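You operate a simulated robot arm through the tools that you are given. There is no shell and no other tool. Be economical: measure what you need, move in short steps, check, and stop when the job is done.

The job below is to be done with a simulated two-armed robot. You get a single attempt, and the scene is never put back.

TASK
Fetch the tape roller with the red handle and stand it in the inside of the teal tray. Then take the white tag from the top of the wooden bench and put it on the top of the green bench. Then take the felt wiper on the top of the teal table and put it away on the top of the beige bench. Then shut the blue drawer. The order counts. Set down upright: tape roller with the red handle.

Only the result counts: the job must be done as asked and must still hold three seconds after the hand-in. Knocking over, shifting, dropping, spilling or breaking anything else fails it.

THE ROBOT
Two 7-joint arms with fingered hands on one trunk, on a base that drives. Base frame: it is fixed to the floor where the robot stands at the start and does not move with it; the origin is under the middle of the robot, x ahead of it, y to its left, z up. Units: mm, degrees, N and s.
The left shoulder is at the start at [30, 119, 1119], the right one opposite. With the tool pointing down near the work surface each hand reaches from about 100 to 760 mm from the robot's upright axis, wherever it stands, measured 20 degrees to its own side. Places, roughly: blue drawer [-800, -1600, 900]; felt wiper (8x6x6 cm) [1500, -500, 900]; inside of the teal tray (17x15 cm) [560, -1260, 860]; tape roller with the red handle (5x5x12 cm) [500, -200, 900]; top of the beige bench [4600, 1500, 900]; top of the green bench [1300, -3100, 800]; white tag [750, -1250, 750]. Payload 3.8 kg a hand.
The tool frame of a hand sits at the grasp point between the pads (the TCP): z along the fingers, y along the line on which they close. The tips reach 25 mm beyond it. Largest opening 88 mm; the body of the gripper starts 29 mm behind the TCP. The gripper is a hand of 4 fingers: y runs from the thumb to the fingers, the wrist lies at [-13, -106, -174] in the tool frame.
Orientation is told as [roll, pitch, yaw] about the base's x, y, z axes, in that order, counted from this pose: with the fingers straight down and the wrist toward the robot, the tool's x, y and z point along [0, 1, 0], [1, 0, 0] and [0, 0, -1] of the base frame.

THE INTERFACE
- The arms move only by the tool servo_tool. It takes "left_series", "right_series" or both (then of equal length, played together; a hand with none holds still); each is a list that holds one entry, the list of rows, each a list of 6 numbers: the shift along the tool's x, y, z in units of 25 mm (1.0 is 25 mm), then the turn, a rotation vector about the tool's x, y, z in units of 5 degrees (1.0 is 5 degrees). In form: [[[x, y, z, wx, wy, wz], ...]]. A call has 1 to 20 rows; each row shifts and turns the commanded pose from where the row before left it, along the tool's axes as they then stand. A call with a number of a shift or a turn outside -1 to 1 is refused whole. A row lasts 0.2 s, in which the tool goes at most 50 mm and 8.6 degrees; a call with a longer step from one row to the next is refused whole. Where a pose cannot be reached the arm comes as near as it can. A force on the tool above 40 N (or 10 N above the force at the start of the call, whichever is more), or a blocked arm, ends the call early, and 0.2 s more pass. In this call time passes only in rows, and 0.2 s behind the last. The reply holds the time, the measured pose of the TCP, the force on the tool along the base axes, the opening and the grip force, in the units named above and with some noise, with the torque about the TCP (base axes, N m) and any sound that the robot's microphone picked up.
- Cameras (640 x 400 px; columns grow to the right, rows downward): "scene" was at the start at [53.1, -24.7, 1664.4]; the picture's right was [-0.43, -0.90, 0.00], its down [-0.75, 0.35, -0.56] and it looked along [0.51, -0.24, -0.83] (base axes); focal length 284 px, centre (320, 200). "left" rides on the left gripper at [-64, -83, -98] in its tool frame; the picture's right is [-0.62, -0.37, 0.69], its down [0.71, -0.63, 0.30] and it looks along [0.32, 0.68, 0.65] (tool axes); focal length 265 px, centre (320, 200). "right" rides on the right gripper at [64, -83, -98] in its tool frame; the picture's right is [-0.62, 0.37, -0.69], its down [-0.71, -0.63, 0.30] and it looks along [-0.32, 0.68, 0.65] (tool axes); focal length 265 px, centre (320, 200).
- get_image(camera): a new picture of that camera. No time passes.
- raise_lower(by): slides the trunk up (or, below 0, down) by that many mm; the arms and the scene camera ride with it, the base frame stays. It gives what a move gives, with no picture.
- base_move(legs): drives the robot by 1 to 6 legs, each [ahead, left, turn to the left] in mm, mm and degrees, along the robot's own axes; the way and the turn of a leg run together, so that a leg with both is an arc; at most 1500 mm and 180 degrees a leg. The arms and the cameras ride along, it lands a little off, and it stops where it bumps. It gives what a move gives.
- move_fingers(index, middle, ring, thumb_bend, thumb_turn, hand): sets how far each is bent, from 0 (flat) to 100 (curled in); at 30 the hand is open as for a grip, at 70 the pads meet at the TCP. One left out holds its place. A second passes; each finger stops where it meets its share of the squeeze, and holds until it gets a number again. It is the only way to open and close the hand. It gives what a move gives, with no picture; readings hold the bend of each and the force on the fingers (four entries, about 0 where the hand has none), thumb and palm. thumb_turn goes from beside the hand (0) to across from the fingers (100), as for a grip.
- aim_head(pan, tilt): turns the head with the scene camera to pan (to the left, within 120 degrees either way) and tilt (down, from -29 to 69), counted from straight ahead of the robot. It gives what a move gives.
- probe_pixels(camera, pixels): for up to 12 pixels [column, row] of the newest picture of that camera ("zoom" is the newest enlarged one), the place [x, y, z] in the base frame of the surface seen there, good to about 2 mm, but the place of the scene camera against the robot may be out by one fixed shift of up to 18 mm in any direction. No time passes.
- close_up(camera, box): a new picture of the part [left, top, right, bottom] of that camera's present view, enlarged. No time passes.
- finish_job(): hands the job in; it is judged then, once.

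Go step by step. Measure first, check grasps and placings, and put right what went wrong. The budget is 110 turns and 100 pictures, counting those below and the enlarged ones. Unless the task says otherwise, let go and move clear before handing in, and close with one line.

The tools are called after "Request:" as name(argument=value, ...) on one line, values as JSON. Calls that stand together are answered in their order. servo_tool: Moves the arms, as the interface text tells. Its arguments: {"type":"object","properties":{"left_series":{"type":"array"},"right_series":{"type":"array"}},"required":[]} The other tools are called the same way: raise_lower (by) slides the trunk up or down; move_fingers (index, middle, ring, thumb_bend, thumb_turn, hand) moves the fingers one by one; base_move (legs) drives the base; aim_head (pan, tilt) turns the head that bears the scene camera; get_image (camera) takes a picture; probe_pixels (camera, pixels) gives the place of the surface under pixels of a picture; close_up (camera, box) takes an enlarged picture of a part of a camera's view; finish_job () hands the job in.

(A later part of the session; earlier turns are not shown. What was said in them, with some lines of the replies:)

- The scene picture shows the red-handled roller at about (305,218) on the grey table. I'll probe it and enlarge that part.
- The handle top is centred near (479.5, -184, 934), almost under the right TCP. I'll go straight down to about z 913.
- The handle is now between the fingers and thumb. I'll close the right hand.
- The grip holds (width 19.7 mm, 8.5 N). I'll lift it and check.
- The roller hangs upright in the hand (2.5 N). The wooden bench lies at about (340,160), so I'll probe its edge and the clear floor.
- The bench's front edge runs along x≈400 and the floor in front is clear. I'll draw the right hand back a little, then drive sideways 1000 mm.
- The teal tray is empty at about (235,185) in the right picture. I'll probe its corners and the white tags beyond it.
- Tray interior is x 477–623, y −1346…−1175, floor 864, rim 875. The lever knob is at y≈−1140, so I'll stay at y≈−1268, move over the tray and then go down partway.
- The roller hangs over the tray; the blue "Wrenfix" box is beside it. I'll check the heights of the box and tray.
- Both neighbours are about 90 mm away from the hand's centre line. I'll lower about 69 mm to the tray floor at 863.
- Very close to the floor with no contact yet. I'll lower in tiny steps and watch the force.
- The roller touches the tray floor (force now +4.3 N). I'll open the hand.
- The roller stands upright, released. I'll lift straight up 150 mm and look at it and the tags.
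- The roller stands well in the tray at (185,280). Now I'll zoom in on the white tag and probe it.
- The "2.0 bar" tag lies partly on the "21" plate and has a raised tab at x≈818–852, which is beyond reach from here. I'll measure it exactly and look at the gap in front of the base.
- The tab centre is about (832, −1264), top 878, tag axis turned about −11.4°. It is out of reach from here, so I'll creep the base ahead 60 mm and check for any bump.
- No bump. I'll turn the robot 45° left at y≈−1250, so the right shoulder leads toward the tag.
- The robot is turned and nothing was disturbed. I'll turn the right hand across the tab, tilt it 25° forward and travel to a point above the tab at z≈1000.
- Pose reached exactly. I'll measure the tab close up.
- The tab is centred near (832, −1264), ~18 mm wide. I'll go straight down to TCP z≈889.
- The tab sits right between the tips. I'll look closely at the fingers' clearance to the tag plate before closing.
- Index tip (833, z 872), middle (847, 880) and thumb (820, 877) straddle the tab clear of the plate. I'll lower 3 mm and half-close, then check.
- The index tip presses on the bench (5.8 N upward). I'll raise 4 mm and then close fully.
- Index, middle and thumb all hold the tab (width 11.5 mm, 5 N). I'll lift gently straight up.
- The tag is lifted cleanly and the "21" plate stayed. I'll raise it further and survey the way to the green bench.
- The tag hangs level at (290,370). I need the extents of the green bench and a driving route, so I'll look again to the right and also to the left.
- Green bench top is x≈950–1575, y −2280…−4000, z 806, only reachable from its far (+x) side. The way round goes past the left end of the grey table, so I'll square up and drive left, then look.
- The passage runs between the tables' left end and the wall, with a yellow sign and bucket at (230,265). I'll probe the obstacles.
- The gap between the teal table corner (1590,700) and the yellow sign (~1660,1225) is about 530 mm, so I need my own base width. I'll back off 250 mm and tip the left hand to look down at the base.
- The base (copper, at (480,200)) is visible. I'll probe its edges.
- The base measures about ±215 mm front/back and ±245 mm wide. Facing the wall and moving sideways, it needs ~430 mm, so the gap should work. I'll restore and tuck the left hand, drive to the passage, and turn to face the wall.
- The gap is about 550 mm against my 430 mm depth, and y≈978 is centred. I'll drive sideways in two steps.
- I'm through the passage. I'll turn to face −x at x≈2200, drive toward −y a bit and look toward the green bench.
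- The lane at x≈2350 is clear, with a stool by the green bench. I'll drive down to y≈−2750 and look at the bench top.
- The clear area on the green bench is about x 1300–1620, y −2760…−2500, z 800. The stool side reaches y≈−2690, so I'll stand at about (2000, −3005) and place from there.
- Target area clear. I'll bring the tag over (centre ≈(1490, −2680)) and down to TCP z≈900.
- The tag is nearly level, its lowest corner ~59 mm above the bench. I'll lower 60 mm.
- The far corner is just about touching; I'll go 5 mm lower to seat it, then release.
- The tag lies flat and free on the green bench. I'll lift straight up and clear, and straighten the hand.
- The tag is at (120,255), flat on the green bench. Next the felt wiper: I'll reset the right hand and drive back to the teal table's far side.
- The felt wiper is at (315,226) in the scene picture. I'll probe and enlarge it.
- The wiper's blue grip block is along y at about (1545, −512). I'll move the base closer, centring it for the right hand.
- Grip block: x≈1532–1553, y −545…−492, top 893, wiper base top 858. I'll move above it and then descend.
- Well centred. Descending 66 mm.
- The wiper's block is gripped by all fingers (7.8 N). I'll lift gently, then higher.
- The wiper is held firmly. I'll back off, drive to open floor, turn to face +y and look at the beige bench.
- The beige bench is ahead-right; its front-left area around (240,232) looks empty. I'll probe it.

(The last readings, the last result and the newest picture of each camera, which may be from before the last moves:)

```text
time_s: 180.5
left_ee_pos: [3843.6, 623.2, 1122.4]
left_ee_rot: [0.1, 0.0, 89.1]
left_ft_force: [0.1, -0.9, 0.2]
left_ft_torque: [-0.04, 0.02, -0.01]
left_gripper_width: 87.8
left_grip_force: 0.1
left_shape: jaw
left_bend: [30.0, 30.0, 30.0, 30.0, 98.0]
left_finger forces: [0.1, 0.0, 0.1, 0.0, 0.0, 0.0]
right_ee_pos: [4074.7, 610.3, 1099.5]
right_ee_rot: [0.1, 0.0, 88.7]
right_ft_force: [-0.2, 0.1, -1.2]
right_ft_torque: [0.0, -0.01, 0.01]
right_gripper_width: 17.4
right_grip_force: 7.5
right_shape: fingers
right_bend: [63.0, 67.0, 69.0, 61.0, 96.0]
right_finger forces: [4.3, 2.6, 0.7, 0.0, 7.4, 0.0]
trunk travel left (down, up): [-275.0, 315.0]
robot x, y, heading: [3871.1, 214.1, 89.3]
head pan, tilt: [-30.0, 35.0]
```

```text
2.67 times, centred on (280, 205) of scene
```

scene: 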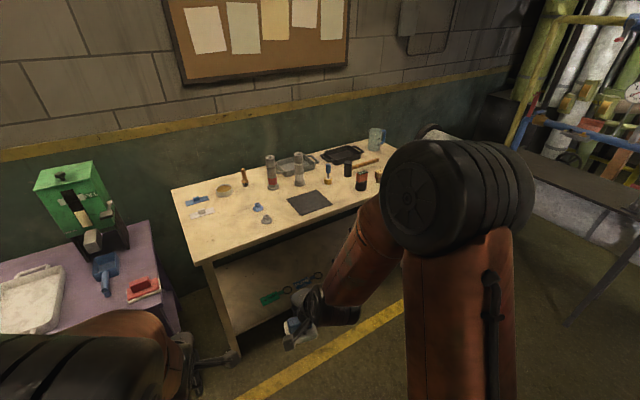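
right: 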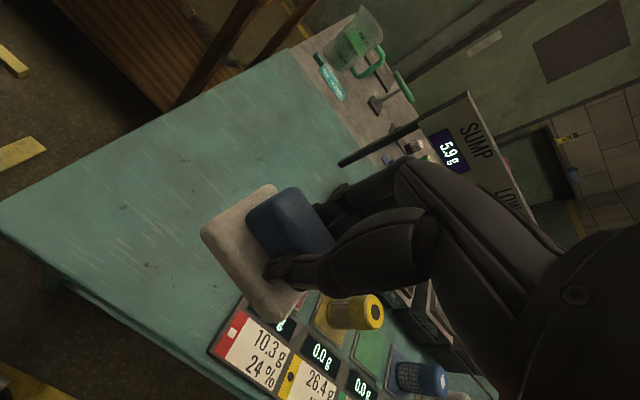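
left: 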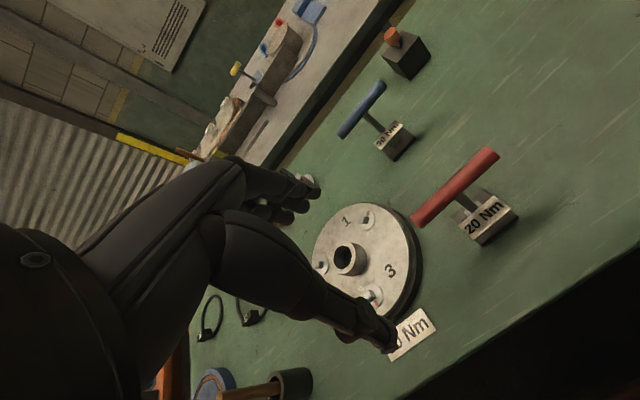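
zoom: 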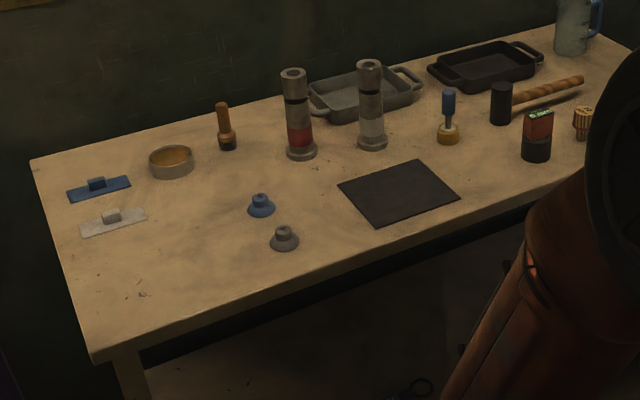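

Clear spot at about (4065, 1290). I'll drive ahead 640 mm so it lies under the right hand's natural reach.

Request:
base_move(legs=[[635, 0, 0.8]])

Request:
get_image(camera="right")

Request:
probe_pixels(camera="right", pixels=[[100, 100], [200, 100], [300, 100], [150, 200], [60, 200], [220, 150], [350, 100]])

```text
time_s: 184.0
left_ee_pos: [3846.1, 1252.7, 1122.3]
left_ee_rot: [0.0, 0.1, 89.8]
left_ft_force: [-0.2, 0.8, 0.4]
left_ft_torque: [0.01, 0.01, -0.02]
left_gripper_width: 87.9
left_grip_force: 0.1
left_shape: jaw
left_bend: [30.0, 30.0, 30.0, 30.0, 98.0]
left_finger forces: [0.1, 0.0, 0.0, 0.0, 0.1, 0.0]
right_ee_pos: [4077.6, 1242.2, 1100.4]
right_ee_rot: [0.0, 0.1, 89.5]
right_ft_force: [0.0, -0.1, -1.1]
right_ft_torque: [-0.02, 0.01, 0.03]
right_gripper_width: 17.1
right_grip_force: 7.3
right_shape: fingers
right_bend: [63.0, 67.0, 69.0, 61.0, 96.0]
right_finger forces: [4.2, 2.8, 0.7, 0.1, 7.6, 0.0]
trunk travel left (down, up): [-275.0, 315.0]
robot x, y, heading: [3878.8, 842.2, 90.0]
head pan, tilt: [-30.0, 35.0]
```

```text
27 pictures are left
```

right: 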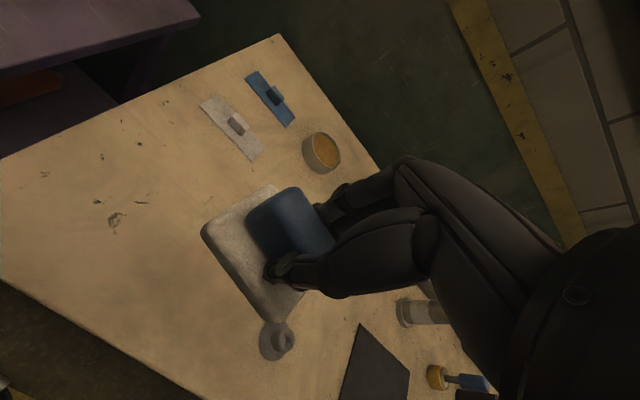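

```text
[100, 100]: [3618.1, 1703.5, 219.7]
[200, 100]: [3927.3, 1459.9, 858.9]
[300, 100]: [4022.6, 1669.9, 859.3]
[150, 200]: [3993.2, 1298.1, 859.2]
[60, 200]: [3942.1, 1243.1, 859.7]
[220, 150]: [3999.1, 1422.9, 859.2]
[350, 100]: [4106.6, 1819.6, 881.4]
```

Bench top is 859; the wiper bottom is 52.5 mm below the TCP, so it seats at TCP z≈911. I'll go over the spot and down to z≈930.

Request:
servo_tool(right_series=[[[0.1, 0.6, 0, 0, 0, 0], [0.1, 0.6, 0, 0, 0, 0], [0.1, 0.6, 0, 0, 0, 0], [0.1, 0.5, 0, 0, 0, 0], [0, 0, 0.97, 0, 0, 0], [0, 0, 0.97, 0, 0, 0], [0, 0, 0.97, 0, 0, 0], [0, 0, 0.97, 0, 0, 0], [0, 0, 0.97, 0, 0, 0], [0, 0, 0.97, 0, 0, 0], [0, 0, 0.97, 0, 0, 0]]])

Request:
get_image(camera="right")

```text
time_s: 186.4
left_ee_pos: [3845.6, 1253.3, 1122.8]
left_ee_rot: [0.0, 0.0, 89.8]
left_ft_force: [0.9, -0.3, 0.1]
left_ft_torque: [0.0, 0.05, 0.0]
left_gripper_width: 87.8
left_grip_force: 0.1
left_shape: jaw
left_bend: [30.0, 30.0, 30.0, 30.0, 98.0]
left_finger forces: [0.1, 0.1, 0.0, 0.0, 0.0, 0.1]
right_ee_pos: [4067.8, 1298.0, 930.2]
right_ee_rot: [0.1, 0.0, 89.4]
right_ft_force: [-0.5, -0.4, -0.4]
right_ft_torque: [-0.03, -0.01, -0.02]
right_gripper_width: 17.3
right_grip_force: 7.5
right_shape: fingers
right_bend: [63.0, 67.0, 69.0, 61.0, 96.0]
right_finger forces: [4.2, 2.6, 0.6, 0.0, 7.4, 0.0]
trunk travel left (down, up): [-275.0, 315.0]
robot x, y, heading: [3880.0, 846.2, 90.0]
head pan, tilt: [-30.0, 35.0]
```

```text
26 pictures are left
```

right: 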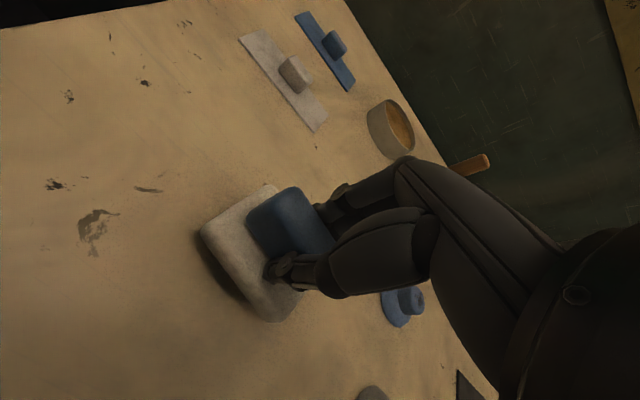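

Clear all round. I'll lower the last ~19 mm in fine steps.

Request:
servo_tool(right_series=[[[0, 0, 0.4, 0, 0, 0], [0, 0, 0.22, 0, 0, 0], [0, 0, 0.08, 0, 0, 0], [0, 0, 0.06, 0, 0, 0]]])

```text
time_s: 187.4
left_ee_pos: [3846.0, 1253.3, 1122.0]
left_ee_rot: [0.0, 0.0, 89.7]
left_ft_force: [-0.7, 0.3, -0.5]
left_ft_torque: [0.02, 0.03, -0.01]
left_gripper_width: 87.7
left_grip_force: 0.1
left_shape: jaw
left_bend: [30.0, 30.0, 30.0, 30.0, 98.0]
left_finger forces: [0.1, 0.0, 0.0, 0.0, 0.1, 0.0]
right_ee_pos: [4067.7, 1297.0, 911.1]
right_ee_rot: [0.0, -0.1, 89.4]
right_ft_force: [0.4, 0.2, -0.7]
right_ft_torque: [-0.01, 0.0, -0.02]
right_gripper_width: 17.4
right_grip_force: 7.7
right_shape: fingers
right_bend: [63.0, 67.0, 69.0, 61.0, 96.0]
right_finger forces: [4.4, 2.6, 0.7, 0.0, 7.4, 0.0]
trunk travel left (down, up): [-275.0, 315.0]
robot x, y, heading: [3875.5, 840.9, 89.9]
head pan, tilt: [-30.0, 35.0]
```

Request:
servo_tool(right_series=[[[0, 0, 0.06, 0, 0, 0], [0, 0, 0.06, 0, 0, 0]]])

Request:
close_up(camera="right", box=[180, 160, 360, 340])

```text
time_s: 188.0
left_ee_pos: [3844.9, 1251.7, 1123.3]
left_ee_rot: [0.1, 0.0, 89.8]
left_ft_force: [0.2, 0.1, -0.7]
left_ft_torque: [-0.01, -0.03, -0.04]
left_gripper_width: 87.7
left_grip_force: 0.1
left_shape: jaw
left_bend: [30.0, 30.0, 30.0, 30.0, 98.0]
left_finger forces: [0.0, 0.0, 0.0, 0.0, 0.0, 0.0]
right_ee_pos: [4067.5, 1299.9, 908.8]
right_ee_rot: [0.0, -0.2, 89.4]
right_ft_force: [0.0, 0.4, 11.4]
right_ft_torque: [-0.02, 0.03, -0.01]
right_gripper_width: 17.0
right_grip_force: 9.6
right_shape: fingers
right_bend: [64.0, 67.0, 69.0, 61.0, 96.0]
right_finger forces: [5.1, 3.2, 0.9, 0.0, 8.7, 0.1]
trunk travel left (down, up): [-275.0, 315.0]
robot x, y, heading: [3878.1, 840.1, 89.8]
head pan, tilt: [-30.0, 35.0]
```

```text
2.22 times, centred on (270, 250) of right
```

zoom: 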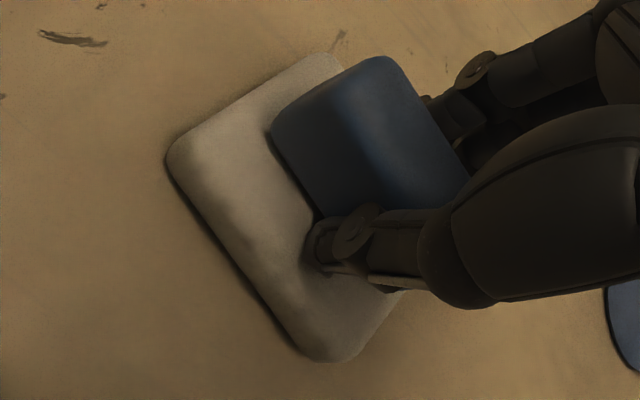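

It's on the bench (11 N contact). I'll ease 1 mm up, open the hand and lift clear.

Request:
servo_tool(right_series=[[[0, 0, -0.04, 0, 0, 0]]])

Request:
move_fingers(hand="right", index=30, middle=30, ring=30, thumb_bend=30)

Request:
servo_tool(right_series=[[[0, 0, -0.5, 0, 0, 0], [0, 0, -1, 0, 0, 0], [0, 0, -1, 0, 0, 0], [0, 0, -1, 0, 0, 0], [0, 0, -1, 0, 0, 0], [0, 0, -1, 0, 0, 0], [0, 0, -1, 0, 0, 0], [0, 0, -1, 0, 0, 0]]])

Request:
get_image(camera="right")

```text
time_s: 188.4
left_ee_pos: [3845.2, 1251.7, 1121.0]
left_ee_rot: [0.0, 0.0, 89.8]
left_ft_force: [0.0, -1.1, 0.9]
left_ft_torque: [-0.04, 0.01, 0.02]
left_gripper_width: 87.8
left_grip_force: 0.1
left_shape: jaw
left_bend: [30.0, 30.0, 30.0, 30.0, 98.0]
left_finger forces: [0.0, 0.0, 0.1, 0.0, 0.0, 0.0]
right_ee_pos: [4066.1, 1299.0, 908.4]
right_ee_rot: [0.0, 0.1, 89.5]
right_ft_force: [0.4, 1.0, 8.8]
right_ft_torque: [0.02, -0.03, 0.04]
right_gripper_width: 17.2
right_grip_force: 8.4
right_shape: fingers
right_bend: [64.0, 67.0, 69.0, 61.0, 96.0]
right_finger forces: [5.2, 3.4, 0.8, 0.1, 8.4, 0.0]
trunk travel left (down, up): [-275.0, 315.0]
robot x, y, heading: [3880.5, 845.4, 89.6]
head pan, tilt: [-30.0, 35.0]
```

```text
time_s: 189.4
left_ee_pos: [3845.5, 1252.7, 1122.0]
left_ee_rot: [0.1, 0.0, 89.7]
left_ft_force: [-0.3, 0.0, -0.8]
left_ft_torque: [0.03, -0.01, 0.01]
left_gripper_width: 87.7
left_grip_force: 0.1
left_shape: jaw
left_bend: [30.0, 30.0, 30.0, 30.0, 98.0]
left_finger forces: [0.0, 0.0, 0.0, 0.1, 0.0, 0.0]
right_ee_pos: [4068.3, 1299.5, 908.9]
right_ee_rot: [-0.1, 0.0, 89.5]
right_ft_force: [0.2, -0.2, 0.1]
right_ft_torque: [0.0, 0.01, 0.0]
right_gripper_width: 84.7
right_grip_force: 0.0
right_shape: fingers
right_bend: [30.0, 30.0, 30.0, 30.0, 97.0]
right_finger forces: [0.0, 0.1, 0.0, 0.1, 0.1, 0.0]
trunk travel left (down, up): [-275.0, 315.0]
robot x, y, heading: [3877.5, 843.5, 89.9]
head pan, tilt: [-30.0, 35.0]
```

```text
time_s: 191.2
left_ee_pos: [3845.5, 1251.0, 1123.6]
left_ee_rot: [0.0, -0.1, 89.8]
left_ft_force: [-0.3, 0.0, 0.1]
left_ft_torque: [-0.01, -0.03, 0.01]
left_gripper_width: 87.8
left_grip_force: 0.1
left_shape: jaw
left_bend: [30.0, 30.0, 30.0, 30.0, 98.0]
left_finger forces: [0.1, 0.1, 0.0, 0.0, 0.0, 0.0]
right_ee_pos: [4067.8, 1298.6, 1096.7]
right_ee_rot: [-0.1, 0.1, 89.4]
right_ft_force: [0.2, 0.0, 0.3]
right_ft_torque: [0.0, 0.0, -0.02]
right_gripper_width: 84.7
right_grip_force: 0.1
right_shape: fingers
right_bend: [30.0, 30.0, 30.0, 30.0, 97.0]
right_finger forces: [0.0, 0.0, 0.0, 0.0, 0.0, 0.0]
trunk travel left (down, up): [-275.0, 315.0]
robot x, y, heading: [3879.8, 841.6, 89.6]
head pan, tilt: [-30.0, 35.0]
```

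```text
24 pictures are left
```

right: 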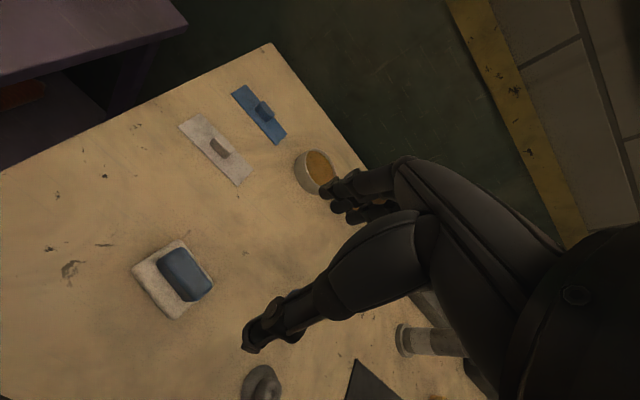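

The wiper sits well on the beige bench at (172,280). Now back through the passage; first to about (2110, 780).

Request:
base_move(legs=[[-180, 0, 0.3], [0, 1500, 0], [0, 250, 0]])

```text
time_s: 201.2
left_ee_pos: [2089.8, 1065.5, 1122.4]
left_ee_rot: [-0.1, 0.0, 90.1]
left_ft_force: [-0.1, -0.2, -0.4]
left_ft_torque: [0.02, 0.02, 0.01]
left_gripper_width: 87.8
left_grip_force: 0.0
left_shape: jaw
left_bend: [30.0, 30.0, 30.0, 30.0, 98.0]
left_finger forces: [0.0, 0.0, 0.0, 0.0, 0.1, 0.0]
right_ee_pos: [2312.3, 1113.8, 1096.0]
right_ee_rot: [0.0, 0.0, 89.9]
right_ft_force: [-1.1, 0.5, -0.2]
right_ft_torque: [0.04, 0.02, 0.01]
right_gripper_width: 84.4
right_grip_force: 0.1
right_shape: fingers
right_bend: [30.0, 30.0, 30.0, 30.0, 97.0]
right_finger forces: [0.0, 0.1, 0.1, 0.0, 0.0, 0.1]
trunk travel left (down, up): [-275.0, 315.0]
robot x, y, heading: [2128.6, 656.7, 90.2]
head pan, tilt: [-30.0, 35.0]
```

Request:
base_move(legs=[[243, 178, -0.2], [76, 40, 0]])

```text
time_s: 203.9
left_ee_pos: [1876.8, 1388.4, 1121.1]
left_ee_rot: [0.0, 0.0, 90.0]
left_ft_force: [-0.3, 0.9, -0.2]
left_ft_torque: [0.0, -0.01, -0.02]
left_gripper_width: 87.7
left_grip_force: 0.0
left_shape: jaw
left_bend: [30.0, 30.0, 30.0, 30.0, 98.0]
left_finger forces: [0.0, 0.0, 0.0, 0.1, 0.0, 0.0]
right_ee_pos: [2096.6, 1434.7, 1095.0]
right_ee_rot: [0.0, 0.1, 89.5]
right_ft_force: [0.8, 0.0, -0.1]
right_ft_torque: [-0.02, -0.02, -0.01]
right_gripper_width: 84.7
right_grip_force: 0.1
right_shape: fingers
right_bend: [30.0, 30.0, 30.0, 30.0, 97.0]
right_finger forces: [0.1, 0.0, 0.1, 0.1, 0.0, 0.0]
trunk travel left (down, up): [-275.0, 315.0]
robot x, y, heading: [1914.1, 977.2, 89.8]
head pan, tilt: [-30.0, 35.0]
```

Request:
base_move(legs=[[0, 450, 0]])

```text
time_s: 206.6
left_ee_pos: [1433.1, 1390.0, 1121.7]
left_ee_rot: [0.0, 0.1, 89.3]
left_ft_force: [-0.6, -0.3, -1.1]
left_ft_torque: [-0.01, 0.0, -0.01]
left_gripper_width: 87.7
left_grip_force: 0.1
left_shape: jaw
left_bend: [30.0, 30.0, 30.0, 30.0, 98.0]
left_finger forces: [0.1, 0.0, 0.0, 0.0, 0.0, 0.1]
right_ee_pos: [1654.6, 1435.4, 1094.9]
right_ee_rot: [0.0, 0.0, 89.1]
right_ft_force: [0.1, -1.0, 0.2]
right_ft_torque: [0.01, 0.01, -0.01]
right_gripper_width: 84.4
right_grip_force: 0.1
right_shape: fingers
right_bend: [30.0, 30.0, 30.0, 30.0, 97.0]
right_finger forces: [0.0, 0.1, 0.0, 0.0, 0.0, 0.0]
trunk travel left (down, up): [-275.0, 315.0]
robot x, y, heading: [1465.6, 978.6, 89.2]
head pan, tilt: [-30.0, 35.0]
```

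Request:
base_move(legs=[[0, 0, 0.8], [0, 1500, 0], [-1270, 0, 0], [0, 0, 90]])

Request:
aim_head(pan=50, tilt=30)

Request:
get_image(camera="scene")

```text
time_s: 224.3
left_ee_pos: [-403.5, -374.3, 1121.5]
left_ee_rot: [0.0, 0.1, -177.3]
left_ft_force: [0.0, -0.5, -0.4]
left_ft_torque: [-0.01, -0.01, -0.02]
left_gripper_width: 87.6
left_grip_force: 0.1
left_shape: jaw
left_bend: [30.0, 30.0, 30.0, 30.0, 98.0]
left_finger forces: [0.0, 0.1, 0.0, 0.0, 0.0, 0.0]
right_ee_pos: [-462.4, -156.9, 1096.3]
right_ee_rot: [0.1, 0.0, -177.9]
right_ft_force: [0.0, -0.6, -0.7]
right_ft_torque: [0.02, 0.02, 0.02]
right_gripper_width: 84.3
right_grip_force: 0.2
right_shape: fingers
right_bend: [30.0, 30.0, 30.0, 30.0, 97.0]
right_finger forces: [0.0, 0.0, 0.0, 0.1, 0.0, 0.1]
trunk travel left (down, up): [-275.0, 315.0]
robot x, y, heading: [4.5, -325.4, -177.8]
head pan, tilt: [-30.0, 35.0]
```

```text
time_s: 225.8
left_ee_pos: [-404.6, -374.8, 1122.7]
left_ee_rot: [0.1, -0.1, -177.5]
left_ft_force: [-1.5, -0.6, 0.3]
left_ft_torque: [0.01, -0.03, -0.01]
left_gripper_width: 87.6
left_grip_force: 0.0
left_shape: jaw
left_bend: [30.0, 30.0, 30.0, 30.0, 98.0]
left_finger forces: [0.0, 0.0, 0.0, 0.0, 0.0, 0.0]
right_ee_pos: [-461.3, -156.0, 1096.5]
right_ee_rot: [0.0, 0.0, -177.8]
right_ft_force: [-0.2, -0.1, -0.2]
right_ft_torque: [0.02, -0.03, -0.02]
right_gripper_width: 84.6
right_grip_force: 0.0
right_shape: fingers
right_bend: [30.0, 30.0, 30.0, 30.0, 97.0]
right_finger forces: [0.0, 0.1, 0.1, 0.1, 0.1, 0.0]
trunk travel left (down, up): [-275.0, 315.0]
robot x, y, heading: [4.2, -321.6, -177.7]
head pan, tilt: [50.0, 30.0]
```

```text
23 pictures are left
```

scene: 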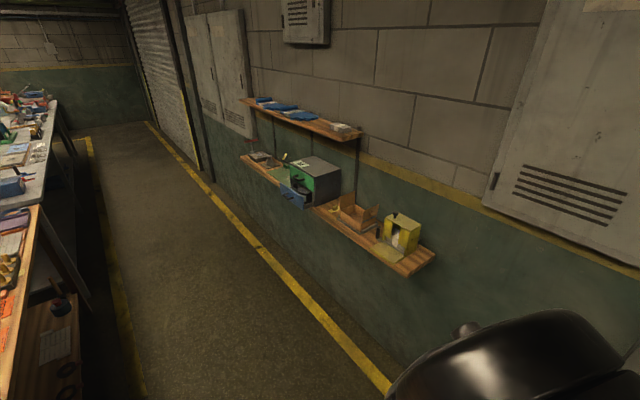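

The small drawer cabinet is at (315,185) with the blue drawer pulled out at (293,192). I'll drive nearer, to y≈−1400, then look closely.

Request:
base_move(legs=[[0, 1050, -2.2]])

Request:
aim_head(pan=15, tilt=40)

Request:
get_image(camera="scene")

Request:
get_image(camera="left")

```text
time_s: 231.2
left_ee_pos: [-377.3, -1413.3, 1122.2]
left_ee_rot: [0.0, 0.0, -179.7]
left_ft_force: [0.1, -0.5, -0.1]
left_ft_torque: [0.02, 0.0, -0.03]
left_gripper_width: 87.7
left_grip_force: 0.1
left_shape: jaw
left_bend: [30.0, 30.0, 30.0, 30.0, 98.0]
left_finger forces: [0.0, 0.1, 0.1, 0.0, 0.0, 0.0]
right_ee_pos: [-427.5, -1193.1, 1095.9]
right_ee_rot: [0.1, -0.1, -179.8]
right_ft_force: [-0.6, -0.6, -0.1]
right_ft_torque: [0.0, -0.05, 0.0]
right_gripper_width: 84.4
right_grip_force: 0.0
right_shape: fingers
right_bend: [30.0, 30.0, 30.0, 30.0, 97.0]
right_finger forces: [0.0, 0.0, 0.0, 0.0, 0.1, 0.1]
trunk travel left (down, up): [-275.0, 315.0]
robot x, y, heading: [32.0, -1373.6, -179.4]
head pan, tilt: [50.0, 30.0]
```

```text
time_s: 232.2
left_ee_pos: [-378.0, -1414.6, 1121.5]
left_ee_rot: [0.0, 0.0, -179.6]
left_ft_force: [0.3, -0.1, -0.2]
left_ft_torque: [-0.02, -0.03, 0.03]
left_gripper_width: 87.8
left_grip_force: 0.0
left_shape: jaw
left_bend: [30.0, 30.0, 30.0, 30.0, 98.0]
left_finger forces: [0.0, 0.1, 0.0, 0.0, 0.0, 0.0]
right_ee_pos: [-428.1, -1191.0, 1095.3]
right_ee_rot: [0.1, 0.0, -179.9]
right_ft_force: [1.1, -0.3, -0.6]
right_ft_torque: [0.01, 0.04, -0.01]
right_gripper_width: 84.5
right_grip_force: 0.0
right_shape: fingers
right_bend: [30.0, 30.0, 30.0, 30.0, 97.0]
right_finger forces: [0.1, 0.0, 0.0, 0.0, 0.0, 0.0]
trunk travel left (down, up): [-275.0, 315.0]
robot x, y, heading: [30.2, -1375.5, -179.3]
head pan, tilt: [15.0, 40.0]
```

```text
22 pictures are left
```

scene: 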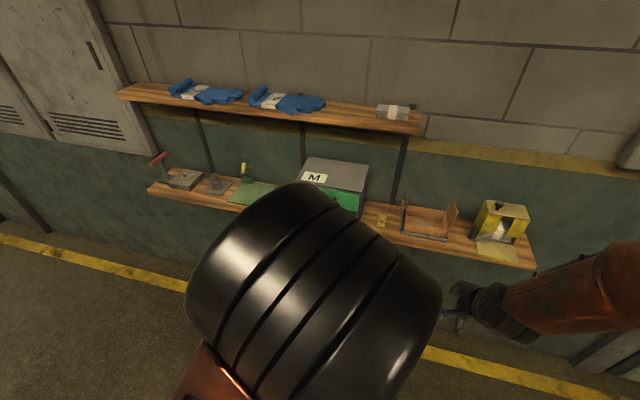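

```text
21 pictures are left
```

left: 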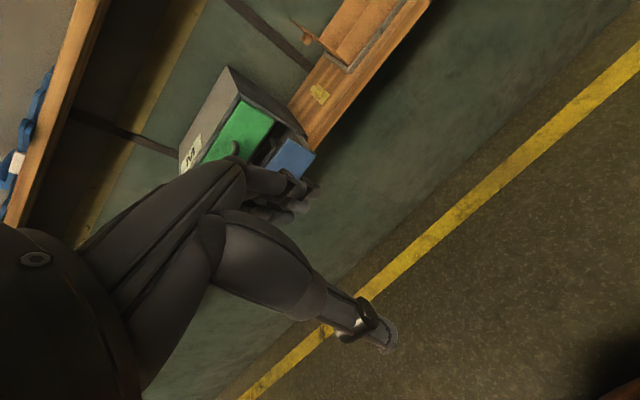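

Request:
probe_pixels(camera="left", pixels=[[293, 160], [312, 152], [285, 143], [245, 130], [265, 105], [300, 133], [225, 70], [330, 90], [50, 110]])

Request:
base_move(legs=[[0, 400, -0.6]])

Request:
aim_head(pan=-15, tilt=40)

Request:
get_image(camera="scene")

Request:
get_image(camera="right")

```text
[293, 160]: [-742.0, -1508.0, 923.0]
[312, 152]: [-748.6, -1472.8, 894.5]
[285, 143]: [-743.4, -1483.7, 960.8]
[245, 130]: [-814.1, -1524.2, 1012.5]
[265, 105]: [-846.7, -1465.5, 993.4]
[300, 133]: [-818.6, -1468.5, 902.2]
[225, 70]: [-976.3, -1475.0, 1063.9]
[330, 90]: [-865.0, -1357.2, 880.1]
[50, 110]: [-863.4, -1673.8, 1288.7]
```

```text
time_s: 234.7
left_ee_pos: [-376.6, -1804.3, 1121.8]
left_ee_rot: [-0.1, 0.0, 179.8]
left_ft_force: [0.2, 0.2, 0.0]
left_ft_torque: [0.0, 0.0, 0.04]
left_gripper_width: 87.7
left_grip_force: 0.1
left_shape: jaw
left_bend: [30.0, 30.0, 30.0, 30.0, 98.0]
left_finger forces: [0.0, 0.0, 0.0, 0.0, 0.0, 0.0]
right_ee_pos: [-423.9, -1582.7, 1095.8]
right_ee_rot: [-0.1, 0.0, 179.5]
right_ft_force: [0.5, -1.0, 0.6]
right_ft_torque: [-0.02, -0.01, 0.01]
right_gripper_width: 84.7
right_grip_force: 0.0
right_shape: fingers
right_bend: [30.0, 30.0, 30.0, 30.0, 97.0]
right_finger forces: [0.0, 0.0, 0.1, 0.0, 0.0, 0.0]
trunk travel left (down, up): [-275.0, 315.0]
robot x, y, heading: [30.8, -1773.4, 179.9]
head pan, tilt: [15.0, 40.0]
```

```text
time_s: 235.7
left_ee_pos: [-377.9, -1803.7, 1122.0]
left_ee_rot: [-0.1, 0.0, 179.7]
left_ft_force: [0.7, -0.6, 0.1]
left_ft_torque: [0.01, 0.01, 0.02]
left_gripper_width: 87.5
left_grip_force: 0.0
left_shape: jaw
left_bend: [30.0, 30.0, 30.0, 30.0, 98.0]
left_finger forces: [0.0, 0.0, 0.0, 0.1, 0.0, 0.0]
right_ee_pos: [-422.8, -1583.0, 1096.0]
right_ee_rot: [0.0, 0.0, 179.4]
right_ft_force: [0.8, -0.4, 0.5]
right_ft_torque: [-0.02, -0.01, -0.03]
right_gripper_width: 84.4
right_grip_force: 0.0
right_shape: fingers
right_bend: [30.0, 30.0, 30.0, 30.0, 97.0]
right_finger forces: [0.0, 0.0, 0.0, 0.0, 0.0, 0.0]
trunk travel left (down, up): [-275.0, 315.0]
robot x, y, heading: [33.8, -1770.3, 179.7]
head pan, tilt: [-15.0, 40.0]
```

```text
20 pictures are left
```

scene: 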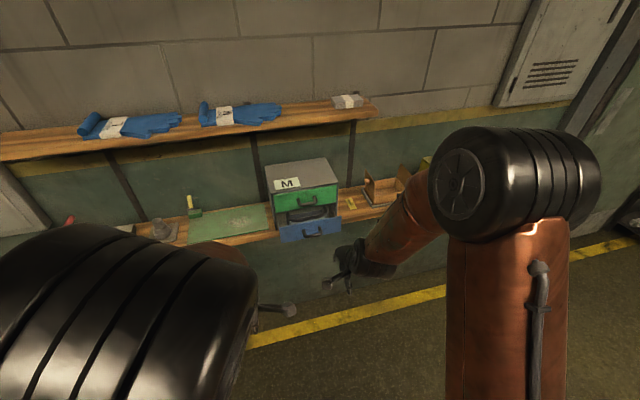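

```text
19 pictures are left
```

right: 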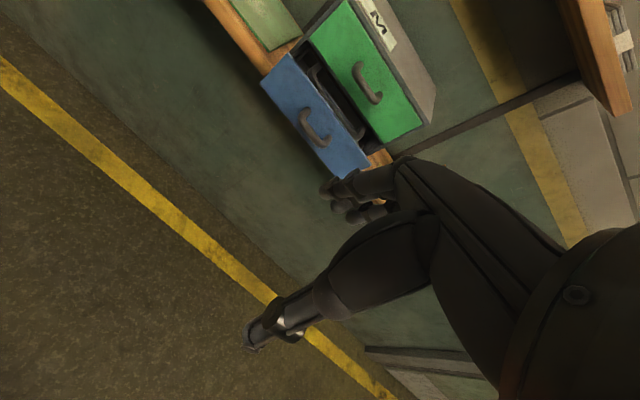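

Blue drawer front seen at (315,115) in the right picture, pulled out below the closed green one. I'll zoom and measure it.

Request:
close_up(camera="scene", box=[240, 140, 400, 260])

Request:
probe_pixels(camera="right", pixels=[[290, 60], [265, 82], [365, 158], [350, 175], [290, 95], [320, 135], [335, 165], [316, 130], [365, 80], [330, 40], [410, 125], [345, 130]])

```text
3.33 times, centred on (320, 200) of scene
```

zoom: 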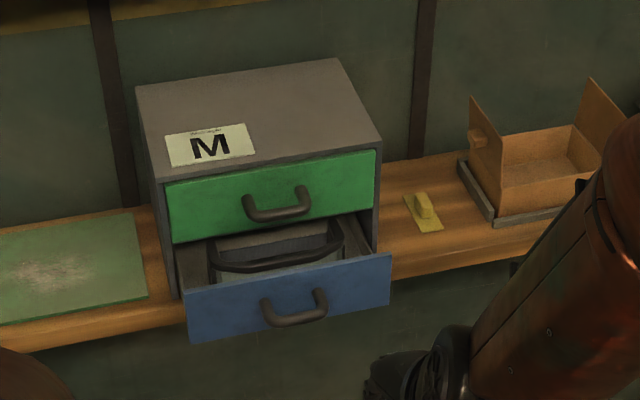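

```text
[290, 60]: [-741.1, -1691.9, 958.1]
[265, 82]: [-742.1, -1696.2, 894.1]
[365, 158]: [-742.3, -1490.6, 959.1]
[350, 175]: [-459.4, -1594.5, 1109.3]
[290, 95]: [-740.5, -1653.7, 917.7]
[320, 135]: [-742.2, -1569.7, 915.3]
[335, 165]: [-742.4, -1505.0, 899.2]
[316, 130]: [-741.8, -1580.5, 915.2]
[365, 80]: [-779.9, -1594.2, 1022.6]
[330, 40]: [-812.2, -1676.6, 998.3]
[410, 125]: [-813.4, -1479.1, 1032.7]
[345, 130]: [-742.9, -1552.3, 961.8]
```

The blue front is at x=−742 (y −1697…−1487, z 893–960) and the cabinet face at x=−812, so it needs a ~70 mm push. I'll move the base ahead 140 mm, close the fist, and pitch the hand 60° forward.

Request:
base_move(legs=[[140, 0, 0]])

Request:
move_fingers(hand="right", index=70, middle=70, ring=70, thumb_bend=70)

Request:
servo_tool(right_series=[[[0, 0, 0, -1, 0, 0], [0, 0, 0, -1, 0, 0], [0, 0, 0, -1, 0, 0], [0, 0, 0, -1, 0, 0], [0, 0, 0, -1, 0, 0], [0, 0, 0, -1, 0, 0], [0, 0, 0, -1, 0, 0], [0, 0, 0, -1, 0, 0], [0, 0, 0, -1, 0, 0], [0, 0, 0, -1, 0, 0], [0, 0, 0, -1, 0, 0], [0, 0, 0, -1, 0, 0]]])

```text
time_s: 237.0
left_ee_pos: [-516.6, -1802.5, 1120.5]
left_ee_rot: [-0.1, 0.0, 179.6]
left_ft_force: [-0.6, 0.0, 0.3]
left_ft_torque: [0.01, 0.0, 0.04]
left_gripper_width: 87.8
left_grip_force: 0.1
left_shape: jaw
left_bend: [30.0, 30.0, 30.0, 30.0, 98.0]
left_finger forces: [0.0, 0.0, 0.1, 0.0, 0.0, 0.1]
right_ee_pos: [-561.3, -1580.6, 1095.2]
right_ee_rot: [0.1, 0.1, 179.3]
right_ft_force: [0.3, -0.4, -1.1]
right_ft_torque: [0.01, -0.01, 0.0]
right_gripper_width: 84.3
right_grip_force: 0.1
right_shape: fingers
right_bend: [30.0, 30.0, 30.0, 30.0, 97.0]
right_finger forces: [0.0, 0.0, 0.0, 0.1, 0.0, 0.0]
trunk travel left (down, up): [-275.0, 315.0]
robot x, y, heading: [-103.9, -1771.9, 179.8]
head pan, tilt: [-15.0, 40.0]
```

```text
time_s: 238.0
left_ee_pos: [-516.6, -1802.0, 1121.9]
left_ee_rot: [0.0, 0.0, 179.5]
left_ft_force: [-0.7, -0.3, 0.3]
left_ft_torque: [-0.06, 0.0, 0.03]
left_gripper_width: 87.6
left_grip_force: 0.1
left_shape: jaw
left_bend: [30.0, 30.0, 30.0, 30.0, 98.0]
left_finger forces: [0.0, 0.0, 0.0, 0.0, 0.0, 0.0]
right_ee_pos: [-560.5, -1580.8, 1095.8]
right_ee_rot: [0.0, 0.0, 179.3]
right_ft_force: [0.6, -0.1, -0.9]
right_ft_torque: [-0.04, 0.01, 0.0]
right_gripper_width: 0.0
right_grip_force: 0.1
right_shape: fingers
right_bend: [70.0, 70.0, 70.0, 70.0, 97.0]
right_finger forces: [0.0, 0.0, 0.1, 0.1, 0.0, 0.0]
trunk travel left (down, up): [-275.0, 315.0]
robot x, y, heading: [-104.7, -1769.2, 179.7]
head pan, tilt: [-15.0, 40.0]
```

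```text
time_s: 240.6
left_ee_pos: [-514.6, -1800.6, 1121.8]
left_ee_rot: [0.1, 0.0, 179.6]
left_ft_force: [0.3, 0.2, 0.4]
left_ft_torque: [-0.02, 0.0, 0.03]
left_gripper_width: 87.7
left_grip_force: 0.0
left_shape: jaw
left_bend: [30.0, 30.0, 30.0, 30.0, 98.0]
left_finger forces: [0.0, 0.0, 0.1, 0.0, 0.0, 0.0]
right_ee_pos: [-559.8, -1579.3, 1094.2]
right_ee_rot: [0.1, -60.1, 179.0]
right_ft_force: [-0.3, 0.0, 0.1]
right_ft_torque: [0.02, -0.05, -0.05]
right_gripper_width: 0.0
right_grip_force: 0.1
right_shape: fingers
right_bend: [70.0, 70.0, 70.0, 70.0, 97.0]
right_finger forces: [0.0, 0.1, 0.0, 0.1, 0.0, 0.1]
trunk travel left (down, up): [-275.0, 315.0]
robot x, y, heading: [-106.8, -1772.2, 179.6]
head pan, tilt: [-15.0, 40.0]
```

Orientation reached (pitch −60°). I'll move the fist in front of the drawer's right part, beside its handle.

Request:
servo_tool(right_series=[[[-0.305, -0.413, 0.845, 0, 0, 0], [-0.305, -0.413, 0.845, 0, 0, 0], [-0.305, -0.413, 0.845, 0, 0, 0], [-0.305, -0.413, 0.845, 0, 0, 0], [-0.305, -0.413, 0.845, 0, 0, 0], [-0.305, -0.413, 0.845, 0, 0, 0], [-0.305, -0.413, 0.845, 0, 0, 0], [-0.305, -0.413, 0.845, 0, 0, 0]]])

Request:
get_image(camera="right")

Request:
close_up(camera="scene", box=[230, 130, 430, 290])

```text
time_s: 242.4
left_ee_pos: [-515.2, -1801.2, 1122.0]
left_ee_rot: [0.0, 0.2, 179.6]
left_ft_force: [0.7, -1.0, 1.0]
left_ft_torque: [0.03, -0.03, -0.02]
left_gripper_width: 87.5
left_grip_force: 0.1
left_shape: jaw
left_bend: [30.0, 30.0, 30.0, 30.0, 98.0]
left_finger forces: [0.0, 0.1, 0.0, 0.0, 0.0, 0.0]
right_ee_pos: [-666.4, -1520.0, 940.9]
right_ee_rot: [0.0, -60.0, 179.1]
right_ft_force: [0.3, 0.2, 0.0]
right_ft_torque: [0.03, -0.01, -0.02]
right_gripper_width: 0.2
right_grip_force: 0.0
right_shape: fingers
right_bend: [70.0, 70.0, 70.0, 70.0, 97.0]
right_finger forces: [0.0, 0.0, 0.1, 0.0, 0.0, 0.0]
trunk travel left (down, up): [-275.0, 315.0]
robot x, y, heading: [-104.7, -1768.6, 179.3]
head pan, tilt: [-15.0, 40.0]
```

```text
17 pictures are left
```

right: 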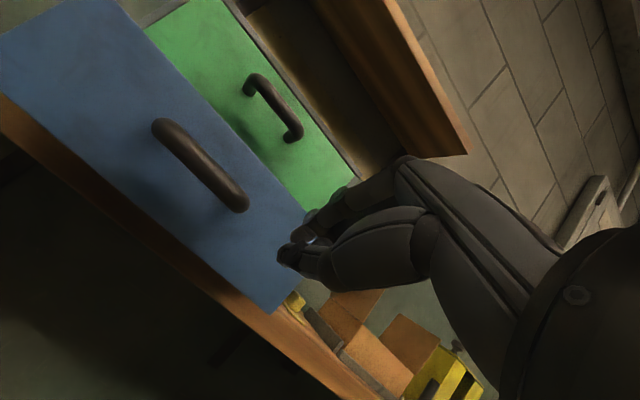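

```text
2.50 times, centred on (330, 210) of scene
```

zoom: 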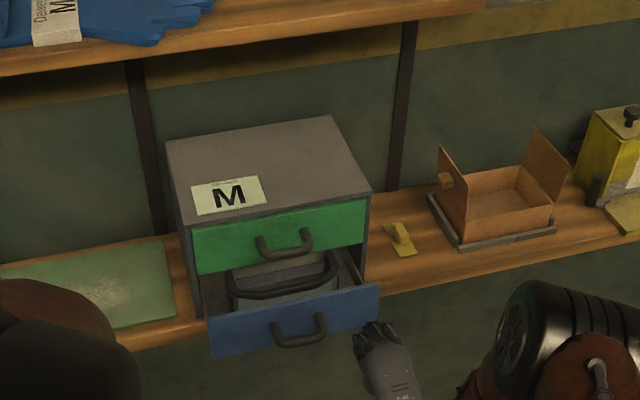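

The fist faces the drawer front beside the handle. I'll push along −x in gentle steps.

Request:
servo_tool(right_series=[[[0.3, 0.25, 0.433, 0, 0, 0], [0, 0.25, 0.433, 0, 0, 0], [0, 0.25, 0.433, 0, 0, 0], [0, 0.2, 0.346, 0, 0, 0], [0, 0.2, 0.346, 0, 0, 0], [0, 0.2, 0.346, 0, 0, 0], [0, 0.2, 0.346, 0, 0, 0], [0, 0.2, 0.346, 0, 0, 0], [0, 0.2, 0.346, 0, 0, 0]]])

Request:
get_image(camera="right")

```text
time_s: 244.4
left_ee_pos: [-514.4, -1803.3, 1121.8]
left_ee_rot: [-0.1, 0.0, 179.6]
left_ft_force: [-0.2, 0.4, 0.4]
left_ft_torque: [0.01, 0.0, 0.01]
left_gripper_width: 87.8
left_grip_force: 0.0
left_shape: jaw
left_bend: [30.0, 30.0, 30.0, 30.0, 98.0]
left_finger forces: [0.1, 0.0, 0.0, 0.1, 0.0, 0.0]
right_ee_pos: [-761.1, -1524.7, 938.2]
right_ee_rot: [0.0, -59.9, 179.2]
right_ft_force: [0.7, 1.0, -0.1]
right_ft_torque: [0.0, 0.01, 0.03]
right_gripper_width: 0.0
right_grip_force: 0.6
right_shape: fingers
right_bend: [70.0, 70.0, 70.0, 70.0, 97.0]
right_finger forces: [0.4, 0.0, 0.1, 0.0, 0.0, 0.0]
trunk travel left (down, up): [-275.0, 315.0]
robot x, y, heading: [-105.3, -1770.5, 179.4]
head pan, tilt: [-15.0, 40.0]
```

```text
15 pictures are left
```

right: 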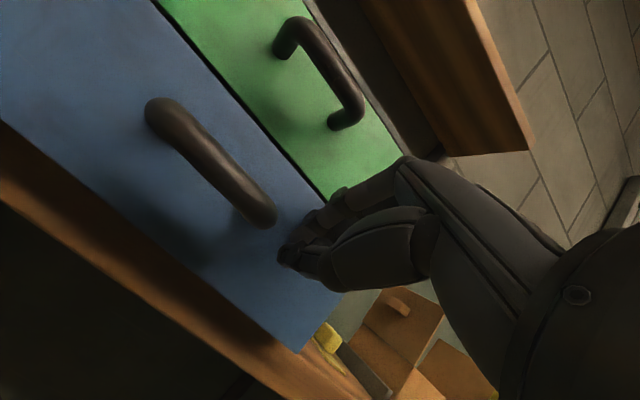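

The drawer is going in smoothly. I'll keep pushing until it meets its stop.

Request:
servo_tool(right_series=[[[0, 0.2, 0.346, 0, 0, 0], [0, 0.2, 0.346, 0, 0, 0], [0, 0.16, 0.28, 0, 0, 0], [0, 0.1, 0.173, 0, 0, 0], [0, 0.1, 0.173, 0, 0, 0]]])

Request:
get_image(camera="right")

Request:
probe_pixels(camera="right", pixels=[[100, 100], [180, 250], [250, 300], [350, 150], [240, 60]])

```text
time_s: 245.6
left_ee_pos: [-510.4, -1803.7, 1124.6]
left_ee_rot: [0.0, -0.2, 179.5]
left_ft_force: [0.2, 0.0, 0.1]
left_ft_torque: [0.03, -0.03, 0.01]
left_gripper_width: 87.6
left_grip_force: 0.1
left_shape: jaw
left_bend: [30.0, 30.0, 30.0, 30.0, 98.0]
left_finger forces: [0.0, 0.0, 0.1, 0.0, 0.0, 0.0]
right_ee_pos: [-795.9, -1524.1, 942.4]
right_ee_rot: [0.1, -60.2, 179.3]
right_ft_force: [32.5, -3.4, 10.5]
right_ft_torque: [0.05, 0.15, -0.03]
right_gripper_width: 0.0
right_grip_force: 17.4
right_shape: fingers
right_bend: [71.0, 72.0, 71.0, 68.0, 97.0]
right_finger forces: [14.1, 15.5, 5.4, 0.0, 0.1, 0.0]
trunk travel left (down, up): [-275.0, 315.0]
robot x, y, heading: [-105.4, -1770.5, 179.9]
head pan, tilt: [-15.0, 40.0]
```

```text
14 pictures are left
```

right: 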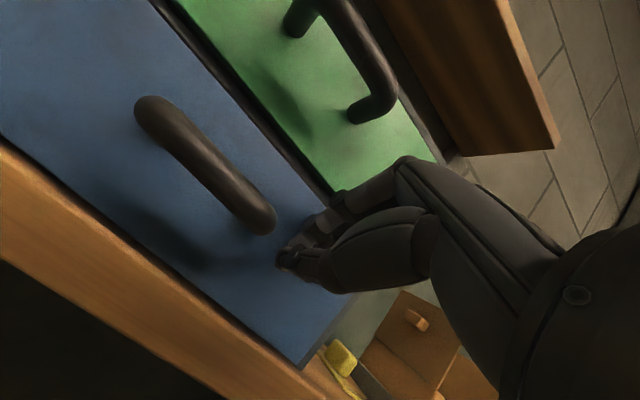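

```text
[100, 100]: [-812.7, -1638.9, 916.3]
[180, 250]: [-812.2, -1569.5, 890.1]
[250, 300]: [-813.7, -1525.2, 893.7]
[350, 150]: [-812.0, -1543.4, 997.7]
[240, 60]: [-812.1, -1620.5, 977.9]
```

The blue front is now flush with the green one (x≈−812) and hard against its stop (32 N). I'll back away and check that it stays.

Request:
servo_tool(right_series=[[[0, -0.1, -0.173, 0, 0, 0], [0, -0.3, -0.52, 0, 0, 0], [0, -0.4, -0.69, 0, 0, 0], [0, -0.5, -0.866, 0, 0, 0], [0, -0.5, -0.866, 0, 0, 0], [0, -0.5, -0.866, 0, 0, 0], [0, -0.5, -0.866, 0, 0, 0], [0, -0.5, -0.866, 0, 0, 0]]])

Request:
get_image(camera="right")

Request:
probe_pixels(camera="right", pixels=[[80, 80], [200, 200], [230, 130], [260, 250], [250, 100]])

Request:
get_image(camera="scene")

```text
time_s: 247.4
left_ee_pos: [-514.8, -1801.9, 1123.2]
left_ee_rot: [0.0, -0.1, 179.5]
left_ft_force: [-0.5, 0.6, 0.2]
left_ft_torque: [-0.01, 0.0, -0.02]
left_gripper_width: 88.1
left_grip_force: 0.1
left_shape: jaw
left_bend: [30.0, 30.0, 30.0, 30.0, 98.0]
left_finger forces: [0.0, 0.1, 0.0, 0.0, 0.1, 0.0]
right_ee_pos: [-635.5, -1526.2, 940.0]
right_ee_rot: [0.0, -60.0, 179.4]
right_ft_force: [0.5, 0.5, 0.0]
right_ft_torque: [0.02, 0.01, 0.0]
right_gripper_width: 0.4
right_grip_force: 0.1
right_shape: fingers
right_bend: [70.0, 70.0, 70.0, 70.0, 97.0]
right_finger forces: [0.1, 0.0, 0.1, 0.0, 0.0, 0.0]
trunk travel left (down, up): [-275.0, 315.0]
robot x, y, heading: [-102.6, -1772.8, 179.7]
head pan, tilt: [-15.0, 40.0]
```

```text
13 pictures are left
```

right: 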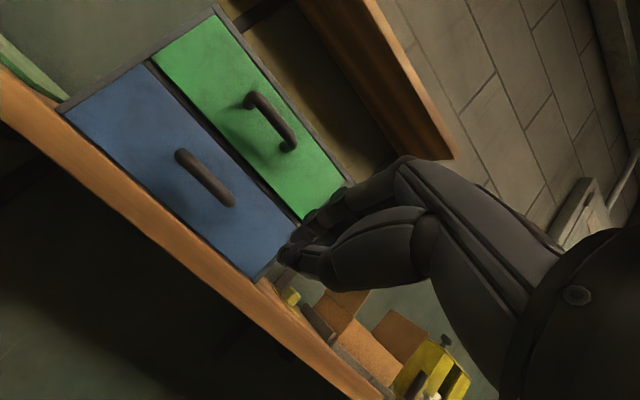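

```text
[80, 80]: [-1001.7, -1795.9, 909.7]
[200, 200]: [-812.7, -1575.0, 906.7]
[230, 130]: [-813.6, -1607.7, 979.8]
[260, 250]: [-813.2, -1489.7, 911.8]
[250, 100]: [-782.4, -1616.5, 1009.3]
```

```text
12 pictures are left
```

scene: 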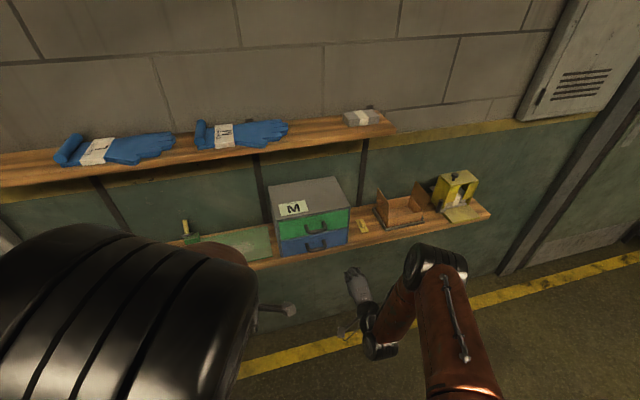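

The blue drawer is flush (x≈−813) and stays shut, and the hand is clear. The roller, tag and wiper were each checked after release, so I'm handing in.

Request:
finish_job()

```text
The job is handed in.
```

The tape roller stands upright in the teal tray, the white "2.0 bar" tag lies on the green bench, the felt wiper is on the beige bench, and the blue drawer is shut, all done in that order and handed in.
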